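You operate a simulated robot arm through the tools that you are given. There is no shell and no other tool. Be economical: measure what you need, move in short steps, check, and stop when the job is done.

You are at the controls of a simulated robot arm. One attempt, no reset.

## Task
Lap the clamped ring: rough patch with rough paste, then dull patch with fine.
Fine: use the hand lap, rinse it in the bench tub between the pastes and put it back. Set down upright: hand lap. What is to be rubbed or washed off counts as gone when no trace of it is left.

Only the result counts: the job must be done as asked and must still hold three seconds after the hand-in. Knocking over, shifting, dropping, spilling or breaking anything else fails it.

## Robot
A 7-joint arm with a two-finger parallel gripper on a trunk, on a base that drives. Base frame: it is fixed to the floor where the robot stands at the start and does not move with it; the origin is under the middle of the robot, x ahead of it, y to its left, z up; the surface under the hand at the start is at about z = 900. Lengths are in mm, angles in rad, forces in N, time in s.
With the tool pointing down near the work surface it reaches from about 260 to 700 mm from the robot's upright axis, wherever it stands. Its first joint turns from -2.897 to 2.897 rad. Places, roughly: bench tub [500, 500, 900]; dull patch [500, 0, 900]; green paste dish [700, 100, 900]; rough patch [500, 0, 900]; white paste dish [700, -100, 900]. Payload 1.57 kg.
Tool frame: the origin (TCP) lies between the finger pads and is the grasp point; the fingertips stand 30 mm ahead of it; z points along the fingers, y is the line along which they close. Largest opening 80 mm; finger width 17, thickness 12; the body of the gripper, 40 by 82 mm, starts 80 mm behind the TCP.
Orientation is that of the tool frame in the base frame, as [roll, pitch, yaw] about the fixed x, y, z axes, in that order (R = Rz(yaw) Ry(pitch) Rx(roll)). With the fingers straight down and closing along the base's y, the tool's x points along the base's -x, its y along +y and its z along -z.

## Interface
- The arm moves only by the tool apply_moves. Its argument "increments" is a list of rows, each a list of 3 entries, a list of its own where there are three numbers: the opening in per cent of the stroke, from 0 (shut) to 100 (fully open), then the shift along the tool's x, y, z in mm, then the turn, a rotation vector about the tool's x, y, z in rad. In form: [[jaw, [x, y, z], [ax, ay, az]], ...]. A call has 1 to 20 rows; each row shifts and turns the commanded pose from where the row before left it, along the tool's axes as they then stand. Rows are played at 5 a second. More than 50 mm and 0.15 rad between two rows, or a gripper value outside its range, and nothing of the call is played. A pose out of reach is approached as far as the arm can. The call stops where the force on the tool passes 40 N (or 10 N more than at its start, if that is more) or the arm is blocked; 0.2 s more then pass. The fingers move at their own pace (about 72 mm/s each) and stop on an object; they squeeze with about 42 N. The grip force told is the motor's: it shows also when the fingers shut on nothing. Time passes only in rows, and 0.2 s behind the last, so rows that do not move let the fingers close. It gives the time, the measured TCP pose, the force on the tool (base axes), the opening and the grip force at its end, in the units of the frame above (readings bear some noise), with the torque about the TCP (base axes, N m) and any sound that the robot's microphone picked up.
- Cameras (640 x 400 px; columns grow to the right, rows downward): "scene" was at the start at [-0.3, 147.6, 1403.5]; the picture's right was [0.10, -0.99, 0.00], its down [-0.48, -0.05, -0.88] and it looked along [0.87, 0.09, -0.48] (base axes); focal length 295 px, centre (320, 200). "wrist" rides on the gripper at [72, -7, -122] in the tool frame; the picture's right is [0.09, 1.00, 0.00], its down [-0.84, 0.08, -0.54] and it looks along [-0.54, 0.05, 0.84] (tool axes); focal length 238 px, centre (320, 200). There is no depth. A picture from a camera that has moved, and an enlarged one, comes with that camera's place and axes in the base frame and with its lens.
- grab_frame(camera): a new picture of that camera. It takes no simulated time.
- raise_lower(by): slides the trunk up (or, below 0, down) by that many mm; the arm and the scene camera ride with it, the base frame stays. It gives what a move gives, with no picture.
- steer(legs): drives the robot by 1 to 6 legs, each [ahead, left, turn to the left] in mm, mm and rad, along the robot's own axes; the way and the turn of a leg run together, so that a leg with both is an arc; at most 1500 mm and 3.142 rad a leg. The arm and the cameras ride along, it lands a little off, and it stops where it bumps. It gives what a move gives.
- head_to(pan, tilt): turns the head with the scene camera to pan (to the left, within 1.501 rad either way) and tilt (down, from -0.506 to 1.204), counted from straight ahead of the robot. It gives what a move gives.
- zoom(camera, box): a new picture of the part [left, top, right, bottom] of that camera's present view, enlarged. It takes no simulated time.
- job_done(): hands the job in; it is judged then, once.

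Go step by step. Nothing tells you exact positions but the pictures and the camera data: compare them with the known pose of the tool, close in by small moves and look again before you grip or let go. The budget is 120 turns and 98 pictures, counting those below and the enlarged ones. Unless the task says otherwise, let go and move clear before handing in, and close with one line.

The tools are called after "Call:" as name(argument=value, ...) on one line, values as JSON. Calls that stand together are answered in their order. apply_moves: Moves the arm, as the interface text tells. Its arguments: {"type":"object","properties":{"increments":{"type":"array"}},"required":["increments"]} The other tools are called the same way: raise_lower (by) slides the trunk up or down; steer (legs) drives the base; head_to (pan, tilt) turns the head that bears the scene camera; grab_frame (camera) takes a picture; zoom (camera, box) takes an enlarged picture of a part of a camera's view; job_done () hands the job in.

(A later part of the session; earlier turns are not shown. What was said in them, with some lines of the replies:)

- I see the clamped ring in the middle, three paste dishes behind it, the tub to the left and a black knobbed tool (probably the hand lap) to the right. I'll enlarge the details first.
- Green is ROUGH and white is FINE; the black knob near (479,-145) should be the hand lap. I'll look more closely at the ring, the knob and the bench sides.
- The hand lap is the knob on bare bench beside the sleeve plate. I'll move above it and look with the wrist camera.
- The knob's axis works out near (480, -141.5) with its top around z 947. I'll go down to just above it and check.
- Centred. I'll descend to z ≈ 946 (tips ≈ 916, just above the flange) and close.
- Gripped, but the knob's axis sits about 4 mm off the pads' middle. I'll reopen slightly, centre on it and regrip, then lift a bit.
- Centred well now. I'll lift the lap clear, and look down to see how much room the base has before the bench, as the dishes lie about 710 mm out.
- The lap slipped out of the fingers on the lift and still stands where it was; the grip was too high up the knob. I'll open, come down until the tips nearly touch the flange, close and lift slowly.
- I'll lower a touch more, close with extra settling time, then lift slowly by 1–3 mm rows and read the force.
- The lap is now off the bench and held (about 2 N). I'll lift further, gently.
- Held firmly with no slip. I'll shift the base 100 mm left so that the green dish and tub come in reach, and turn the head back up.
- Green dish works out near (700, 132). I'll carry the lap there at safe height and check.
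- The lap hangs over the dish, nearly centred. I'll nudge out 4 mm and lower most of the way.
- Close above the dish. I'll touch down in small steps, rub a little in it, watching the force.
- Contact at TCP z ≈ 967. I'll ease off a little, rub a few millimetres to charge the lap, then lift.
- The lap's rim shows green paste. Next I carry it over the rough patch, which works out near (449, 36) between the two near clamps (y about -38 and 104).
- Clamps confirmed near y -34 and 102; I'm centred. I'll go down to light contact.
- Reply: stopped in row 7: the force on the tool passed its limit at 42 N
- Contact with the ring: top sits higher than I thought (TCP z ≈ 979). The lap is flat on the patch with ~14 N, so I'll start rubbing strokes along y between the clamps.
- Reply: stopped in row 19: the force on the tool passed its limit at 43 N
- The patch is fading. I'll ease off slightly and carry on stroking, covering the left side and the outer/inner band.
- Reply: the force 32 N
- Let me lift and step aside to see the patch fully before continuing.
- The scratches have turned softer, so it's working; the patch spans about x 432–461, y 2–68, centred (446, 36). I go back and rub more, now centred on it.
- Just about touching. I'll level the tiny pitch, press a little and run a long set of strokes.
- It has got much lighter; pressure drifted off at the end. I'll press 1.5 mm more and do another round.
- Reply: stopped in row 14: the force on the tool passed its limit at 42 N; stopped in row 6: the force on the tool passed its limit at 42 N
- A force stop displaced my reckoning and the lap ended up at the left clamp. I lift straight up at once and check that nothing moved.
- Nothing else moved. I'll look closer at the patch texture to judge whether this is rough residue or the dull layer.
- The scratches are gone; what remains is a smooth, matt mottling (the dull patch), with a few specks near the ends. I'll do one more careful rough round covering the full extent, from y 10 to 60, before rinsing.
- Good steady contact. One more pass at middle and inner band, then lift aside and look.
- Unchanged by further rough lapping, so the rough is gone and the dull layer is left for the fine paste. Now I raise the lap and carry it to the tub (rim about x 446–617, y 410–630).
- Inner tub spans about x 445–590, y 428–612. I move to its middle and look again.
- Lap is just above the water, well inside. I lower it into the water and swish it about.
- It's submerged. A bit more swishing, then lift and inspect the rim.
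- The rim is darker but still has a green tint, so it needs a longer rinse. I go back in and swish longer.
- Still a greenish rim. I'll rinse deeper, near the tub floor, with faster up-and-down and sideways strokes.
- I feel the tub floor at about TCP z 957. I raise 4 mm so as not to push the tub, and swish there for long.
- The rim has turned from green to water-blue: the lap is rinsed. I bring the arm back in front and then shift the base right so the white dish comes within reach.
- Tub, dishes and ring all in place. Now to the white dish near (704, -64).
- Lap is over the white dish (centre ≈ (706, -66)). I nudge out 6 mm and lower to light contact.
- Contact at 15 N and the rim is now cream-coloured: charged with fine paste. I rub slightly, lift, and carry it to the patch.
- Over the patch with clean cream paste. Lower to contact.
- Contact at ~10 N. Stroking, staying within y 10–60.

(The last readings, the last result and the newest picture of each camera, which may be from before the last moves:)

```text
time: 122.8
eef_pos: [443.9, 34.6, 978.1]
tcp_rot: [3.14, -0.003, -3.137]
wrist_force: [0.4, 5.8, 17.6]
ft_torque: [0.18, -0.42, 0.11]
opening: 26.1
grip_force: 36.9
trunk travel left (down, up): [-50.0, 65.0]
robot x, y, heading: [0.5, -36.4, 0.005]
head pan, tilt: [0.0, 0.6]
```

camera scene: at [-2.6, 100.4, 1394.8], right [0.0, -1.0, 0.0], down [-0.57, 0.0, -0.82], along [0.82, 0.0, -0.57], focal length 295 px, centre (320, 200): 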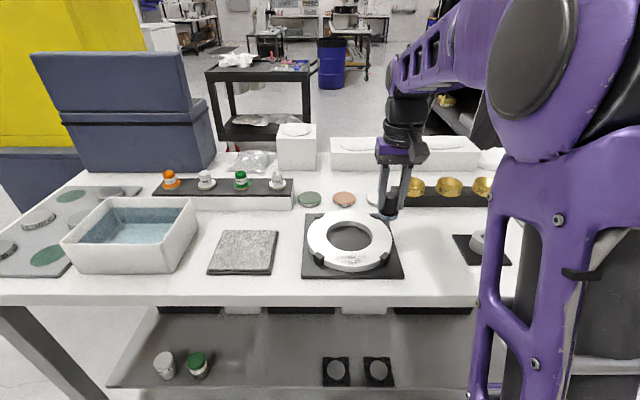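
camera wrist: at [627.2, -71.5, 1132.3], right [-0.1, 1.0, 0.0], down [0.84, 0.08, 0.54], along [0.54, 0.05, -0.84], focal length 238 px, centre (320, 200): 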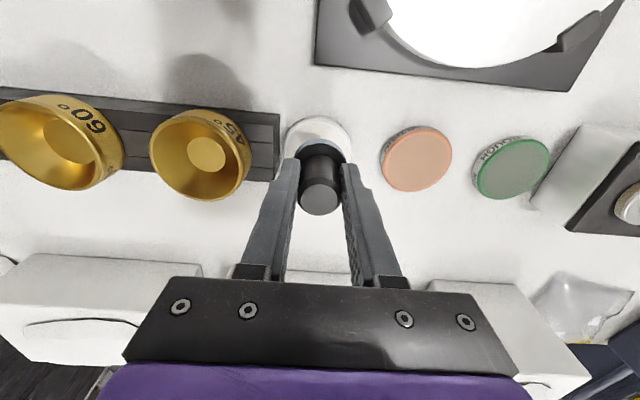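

Call:
apply_moves(increments=[[0, [4, 7, 0], [0, 0, 0]], [0, [0, 8, 0], [0, 0, 0]], [0, [0, 8, 0], [0, 0, 0]], [0, [2, -5, 0], [0, 0, 0]], [0, [0, -9, 0], [0, 0, 0]], [0, [0, -9, 0], [0, 0, 0]], [0, [0, -9, 0], [0, 0, 0]], [0, [0, -9, 0], [0, 0, 0]], [0, [0, -5, 0], [0, 0, 0]], [0, [-8, 3, 0], [0, 0, 0]], [0, [-2, 9, 0], [0, 0, 0]], [0, [0, 9, 0], [0, 0, 0]], [0, [0, 9, 0], [0, 0, 0]], [0, [0, 9, 0], [0, 0, 0]], [0, [0, 7, 0], [0, 0, 0]], [0, [-3, -5, 0], [0, 0, 0]], [0, [0, -9, 0], [0, 0, 0]], [0, [0, -9, 0], [0, 0, 0]], [0, [0, -9, 0], [0, 0, 0]], [0, [0, -7, 0], [0, 0, 0]]])

Call:
zoom(camera="scene", box=[295, 205, 415, 280])

```text
time: 127.0
eef_pos: [452.8, 16.1, 978.4]
tcp_rot: [3.142, -0.005, -3.135]
wrist_force: [-0.2, 4.4, 11.9]
ft_torque: [0.18, -0.18, 0.04]
opening: 26.2
grip_force: 37.3
trunk travel left (down, up): [-50.0, 65.0]
robot x, y, heading: [-0.3, -40.0, -0.001]
head pan, tilt: [0.0, 0.6]
```

```text
5.33 times, centred on (355, 242) of scene
camera zoom: at [-3.3, 100.6, 1394.7], right [0.0, -1.0, 0.0], down [-0.56, 0.0, -0.83], along [0.83, 0.0, -0.56], focal length 1573 px, centre (133, -27)
```

zoom: 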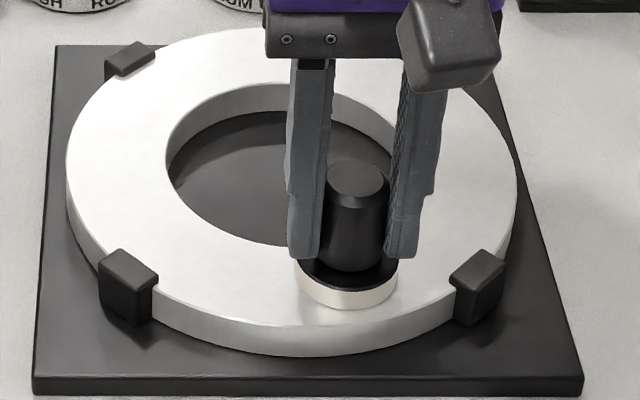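

The exposed part is bright now. One more round for the ends and edges, then lift aside and inspect.

Call:
apply_moves(increments=[[0, [4, -6, 0], [0, 0, 0]], [0, [8, 3, 0], [0, 0, 0]], [0, [2, 9, 0], [0, 0, 0]], [0, [0, 9, 0], [0, 0, 0]], [0, [0, 9, 0], [0, 0, 0]], [0, [0, 9, 0], [0, 0, 0]], [0, [-2, 8, 0], [0, 0, 0]], [0, [-6, 3, 0], [0, 0, 0]], [0, [-6, -6, 0], [0, 0, 0]], [0, [0, -9, 0], [0, 0, 0]], [0, [0, -9, 0], [0, 0, 0]], [0, [0, -9, 0], [0, 0, 0]], [0, [0, -9, 0], [0, 0, 0]], [0, [0, 0, -4], [0, 0, 0]], [0, [0, 0, -12], [0, 0, 0]], [0, [0, -8, -14], [0, 0, 0]], [0, [0, -20, -4], [0, 0, 0]], [0, [0, -20, 0], [0, 0, 0]], [0, [0, -20, 0], [0, 0, 0]], [0, [0, 0, 0], [0, 0, 0]]])

Call:
zoom(camera="scene", box=[315, 235, 395, 280])

Call:
zoom(camera="wrist", box=[320, 90, 520, 215])

```text
time: 131.2
eef_pos: [452.6, -49.4, 1012.9]
tcp_rot: [3.139, -0.003, -3.136]
wrist_force: [-0.3, 0.1, -1.0]
ft_torque: [0.02, 0.01, 0.01]
opening: 26.4
grip_force: 37.6
trunk travel left (down, up): [-50.0, 65.0]
robot x, y, heading: [-0.9, -38.0, 0.004]
head pan, tilt: [0.0, 0.6]
```

```text
8.00 times, centred on (355, 258) of scene
camera zoom: at [-2.6, 100.3, 1394.8], right [0.0, -1.0, 0.0], down [-0.56, 0.0, -0.83], along [0.83, 0.0, -0.56], focal length 2359 px, centre (40, -260)
```

zoom: 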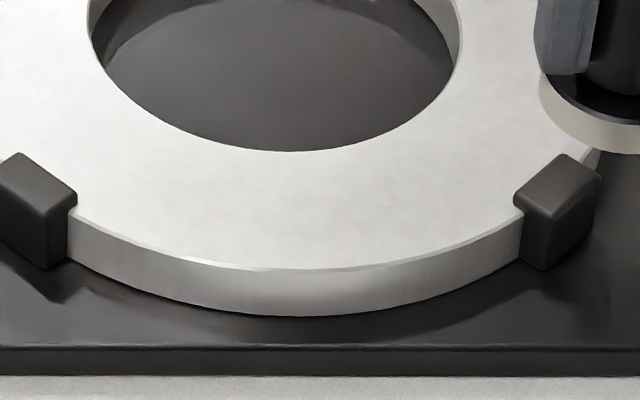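

```text
3.20 times, centred on (420, 152) of wrist
camera zoom: at [380.6, -56.2, 1135.2], right [-0.1, 1.0, 0.0], down [0.84, 0.08, 0.54], along [0.54, 0.05, -0.84], focal length 763 px, centre (0, 352)
```

zoom: 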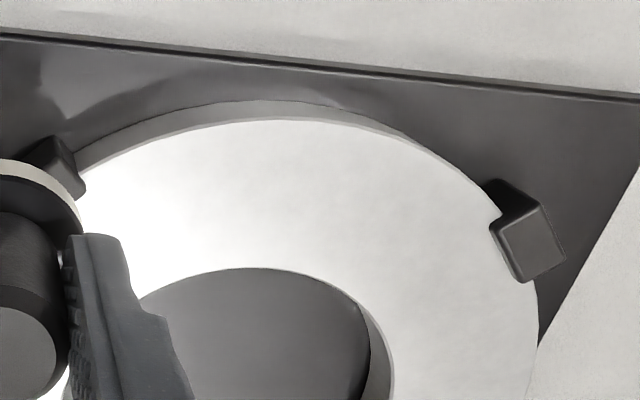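

The patch is fully bright, no trace left. Now I take the lap back to its place at (476.5, -142).

Call:
apply_moves(increments=[[0, [-4, -10, 0], [0, 0, 0]], [0, [-5, -20, 0], [0, 0, 0]], [0, [-5, -22, 0], [0, 0, 0]], [0, [-5, -22, 0], [0, 0, 0]], [0, [-4, -14, 0], [0, 0, 0]], [0, [-1, -5, 0], [0, 0, 0]], [0, [0, 0, 10], [0, 0, 0]], [0, [0, 0, 15], [0, 0, 0]], [0, [0, 0, 15], [0, 0, 0]], [0, [0, 0, 10], [0, 0, 0]], [0, [0, 0, 6], [0, 0, 0]], [0, [0, 0, 0], [0, 0, 0]]])

Call:
grab_frame(camera="wrist")

Call:
zoom(camera="scene", box=[380, 190, 500, 290])

```text
time: 133.8
eef_pos: [478.4, -142.2, 954.4]
tcp_rot: [3.139, -0.004, -3.138]
wrist_force: [0.3, -0.6, -1.2]
ft_torque: [0.0, -0.01, -0.02]
opening: 26.3
grip_force: 37.4
trunk travel left (down, up): [-50.0, 65.0]
robot x, y, heading: [-1.7, -38.0, 0.005]
head pan, tilt: [0.0, 0.6]
```

```text
32 pictures are left
camera wrist: at [405.6, -149.6, 1076.8], right [-0.1, 1.0, 0.0], down [0.84, 0.08, 0.54], along [0.54, 0.05, -0.84], focal length 238 px, centre (320, 200)
```

wrist: 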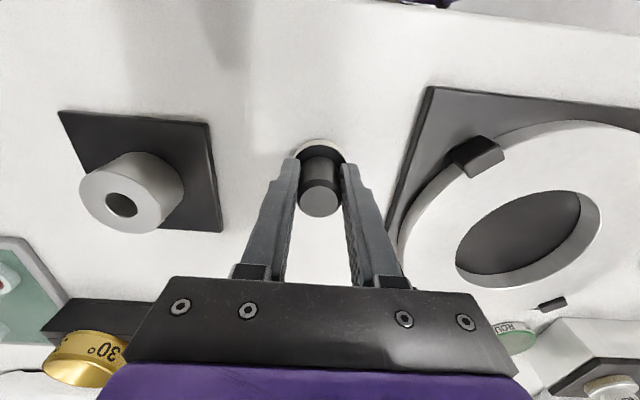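

```text
4.00 times, centred on (440, 240) of scene
camera zoom: at [-2.5, 100.3, 1394.8], right [0.0, -1.0, 0.0], down [-0.56, 0.0, -0.83], along [0.83, 0.0, -0.56], focal length 1180 px, centre (-160, 40)
```

zoom: 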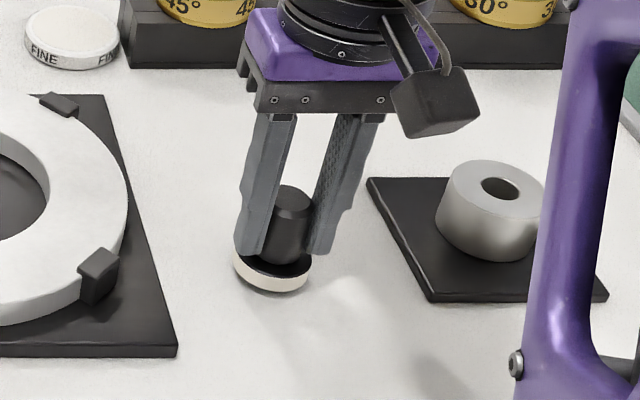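

Near the bench in the right place and upright. Now down in millimetre steps until it touches.

Call:
apply_moves(increments=[[0, [0.5, 0, 2], [0, 0, 0]], [0, [0.5, 0, 2], [0, 0, 0]], [0, [0, 0, 2], [0, 0, 0]], [0, [0, 0, 1], [0, 0, 0]], [0, [0, 0, 0], [0, 0, 0]]])

```text
time: 135.0
eef_pos: [476.3, -142.0, 949.4]
tcp_rot: [3.141, -0.005, -3.137]
wrist_force: [0.5, 1.0, 4.9]
ft_torque: [0.05, -0.05, 0.01]
opening: 26.1
grip_force: 37.1
trunk travel left (down, up): [-50.0, 65.0]
robot x, y, heading: [-1.9, -34.9, 0.005]
head pan, tilt: [0.0, 0.6]
```

Touching with about 6 N. I open the fingers a little way, then rise straight up.

Call:
apply_moves(increments=[[38, [0, 0, 0], [0, 0, 0]], [50, [0, 0, 0], [0, 0, 0]], [60, [0, 0, 0], [0, 0, 0]], [60, [0, 0, 0], [0, 0, 0]], [60, [0, 0, -8], [0, 0, 0]], [60, [0, 0, -15], [0, 0, 0]], [60, [0, 0, -25], [0, 0, 0]], [60, [0, 0, -35], [0, 0, 0]], [60, [0, 0, -40], [0, 0, 0]], [60, [0, 0, -30], [0, 0, 0]], [60, [0, 0, 0], [0, 0, 0]]])

Call:
grab_frame(camera="scene")

Call:
grab_frame(camera="wrist")

Call:
zoom(camera="scene", box=[295, 190, 495, 290])

```text
time: 137.4
eef_pos: [477.2, -142.7, 1102.1]
tcp_rot: [3.139, -0.003, -3.136]
wrist_force: [0.0, 0.3, -0.2]
ft_torque: [-0.02, 0.02, 0.0]
opening: 48.0
grip_force: 0.0
trunk travel left (down, up): [-50.0, 65.0]
robot x, y, heading: [-2.4, -35.2, -0.001]
head pan, tilt: [0.0, 0.6]
```

```text
30 pictures are left
camera scene: at [-2.7, 100.4, 1394.8], right [0.0, -1.0, 0.0], down [-0.56, 0.0, -0.83], along [0.83, 0.0, -0.56], focal length 295 px, centre (320, 200)
```

scene: 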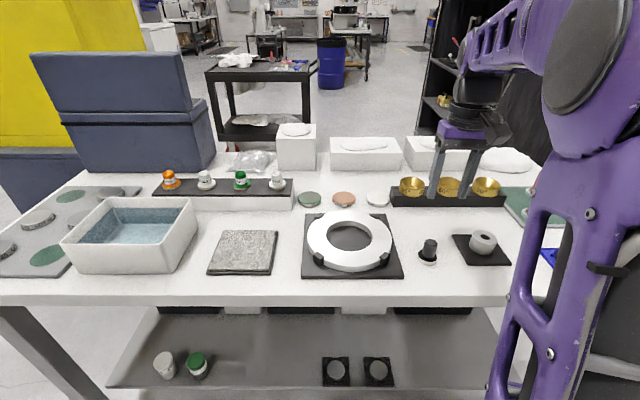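

```text
29 pictures are left
camera wrist: at [404.9, -148.8, 1224.3], right [-0.1, 1.0, 0.0], down [0.84, 0.08, 0.54], along [0.54, 0.05, -0.84], focal length 238 px, centre (320, 200)
```

wrist: 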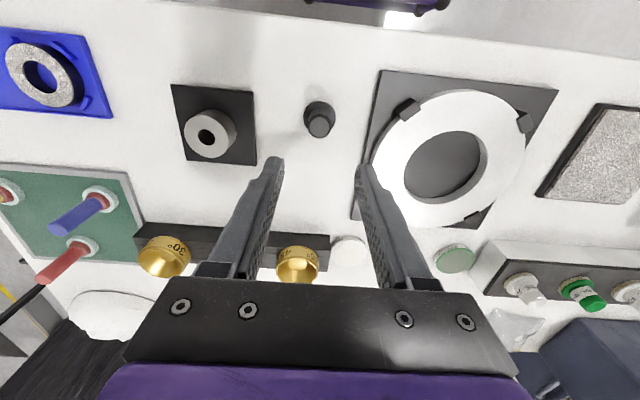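

```text
3.20 times, centred on (395, 240) of scene
camera zoom: at [-2.7, 100.4, 1394.8], right [0.0, -1.0, 0.0], down [-0.56, 0.0, -0.83], along [0.83, 0.0, -0.56], focal length 944 px, centre (80, 72)
```

zoom: 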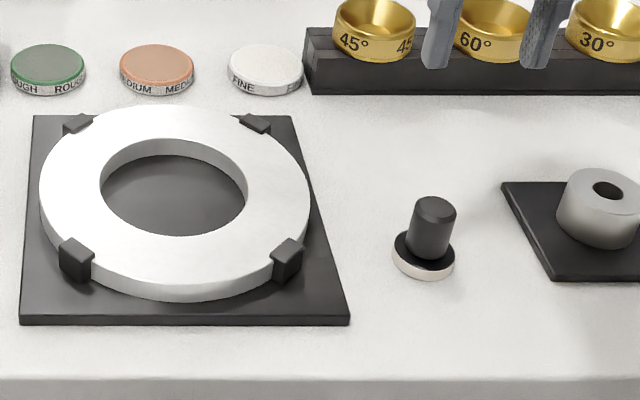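

The hand lap stands upright in its place, the ring shows no rough or dull patch, and everything else is as it was. Handing in.

Call:
job_done()

```text
The job is handed in.
```

The ring is lapped with rough paste and then fine, and no rough or dull patch is visible on it any more. The hand lap was rinsed in the tub between the pastes and stands upright back in its place. I did not rinse it again after the fine pass, so it still carries fine paste.
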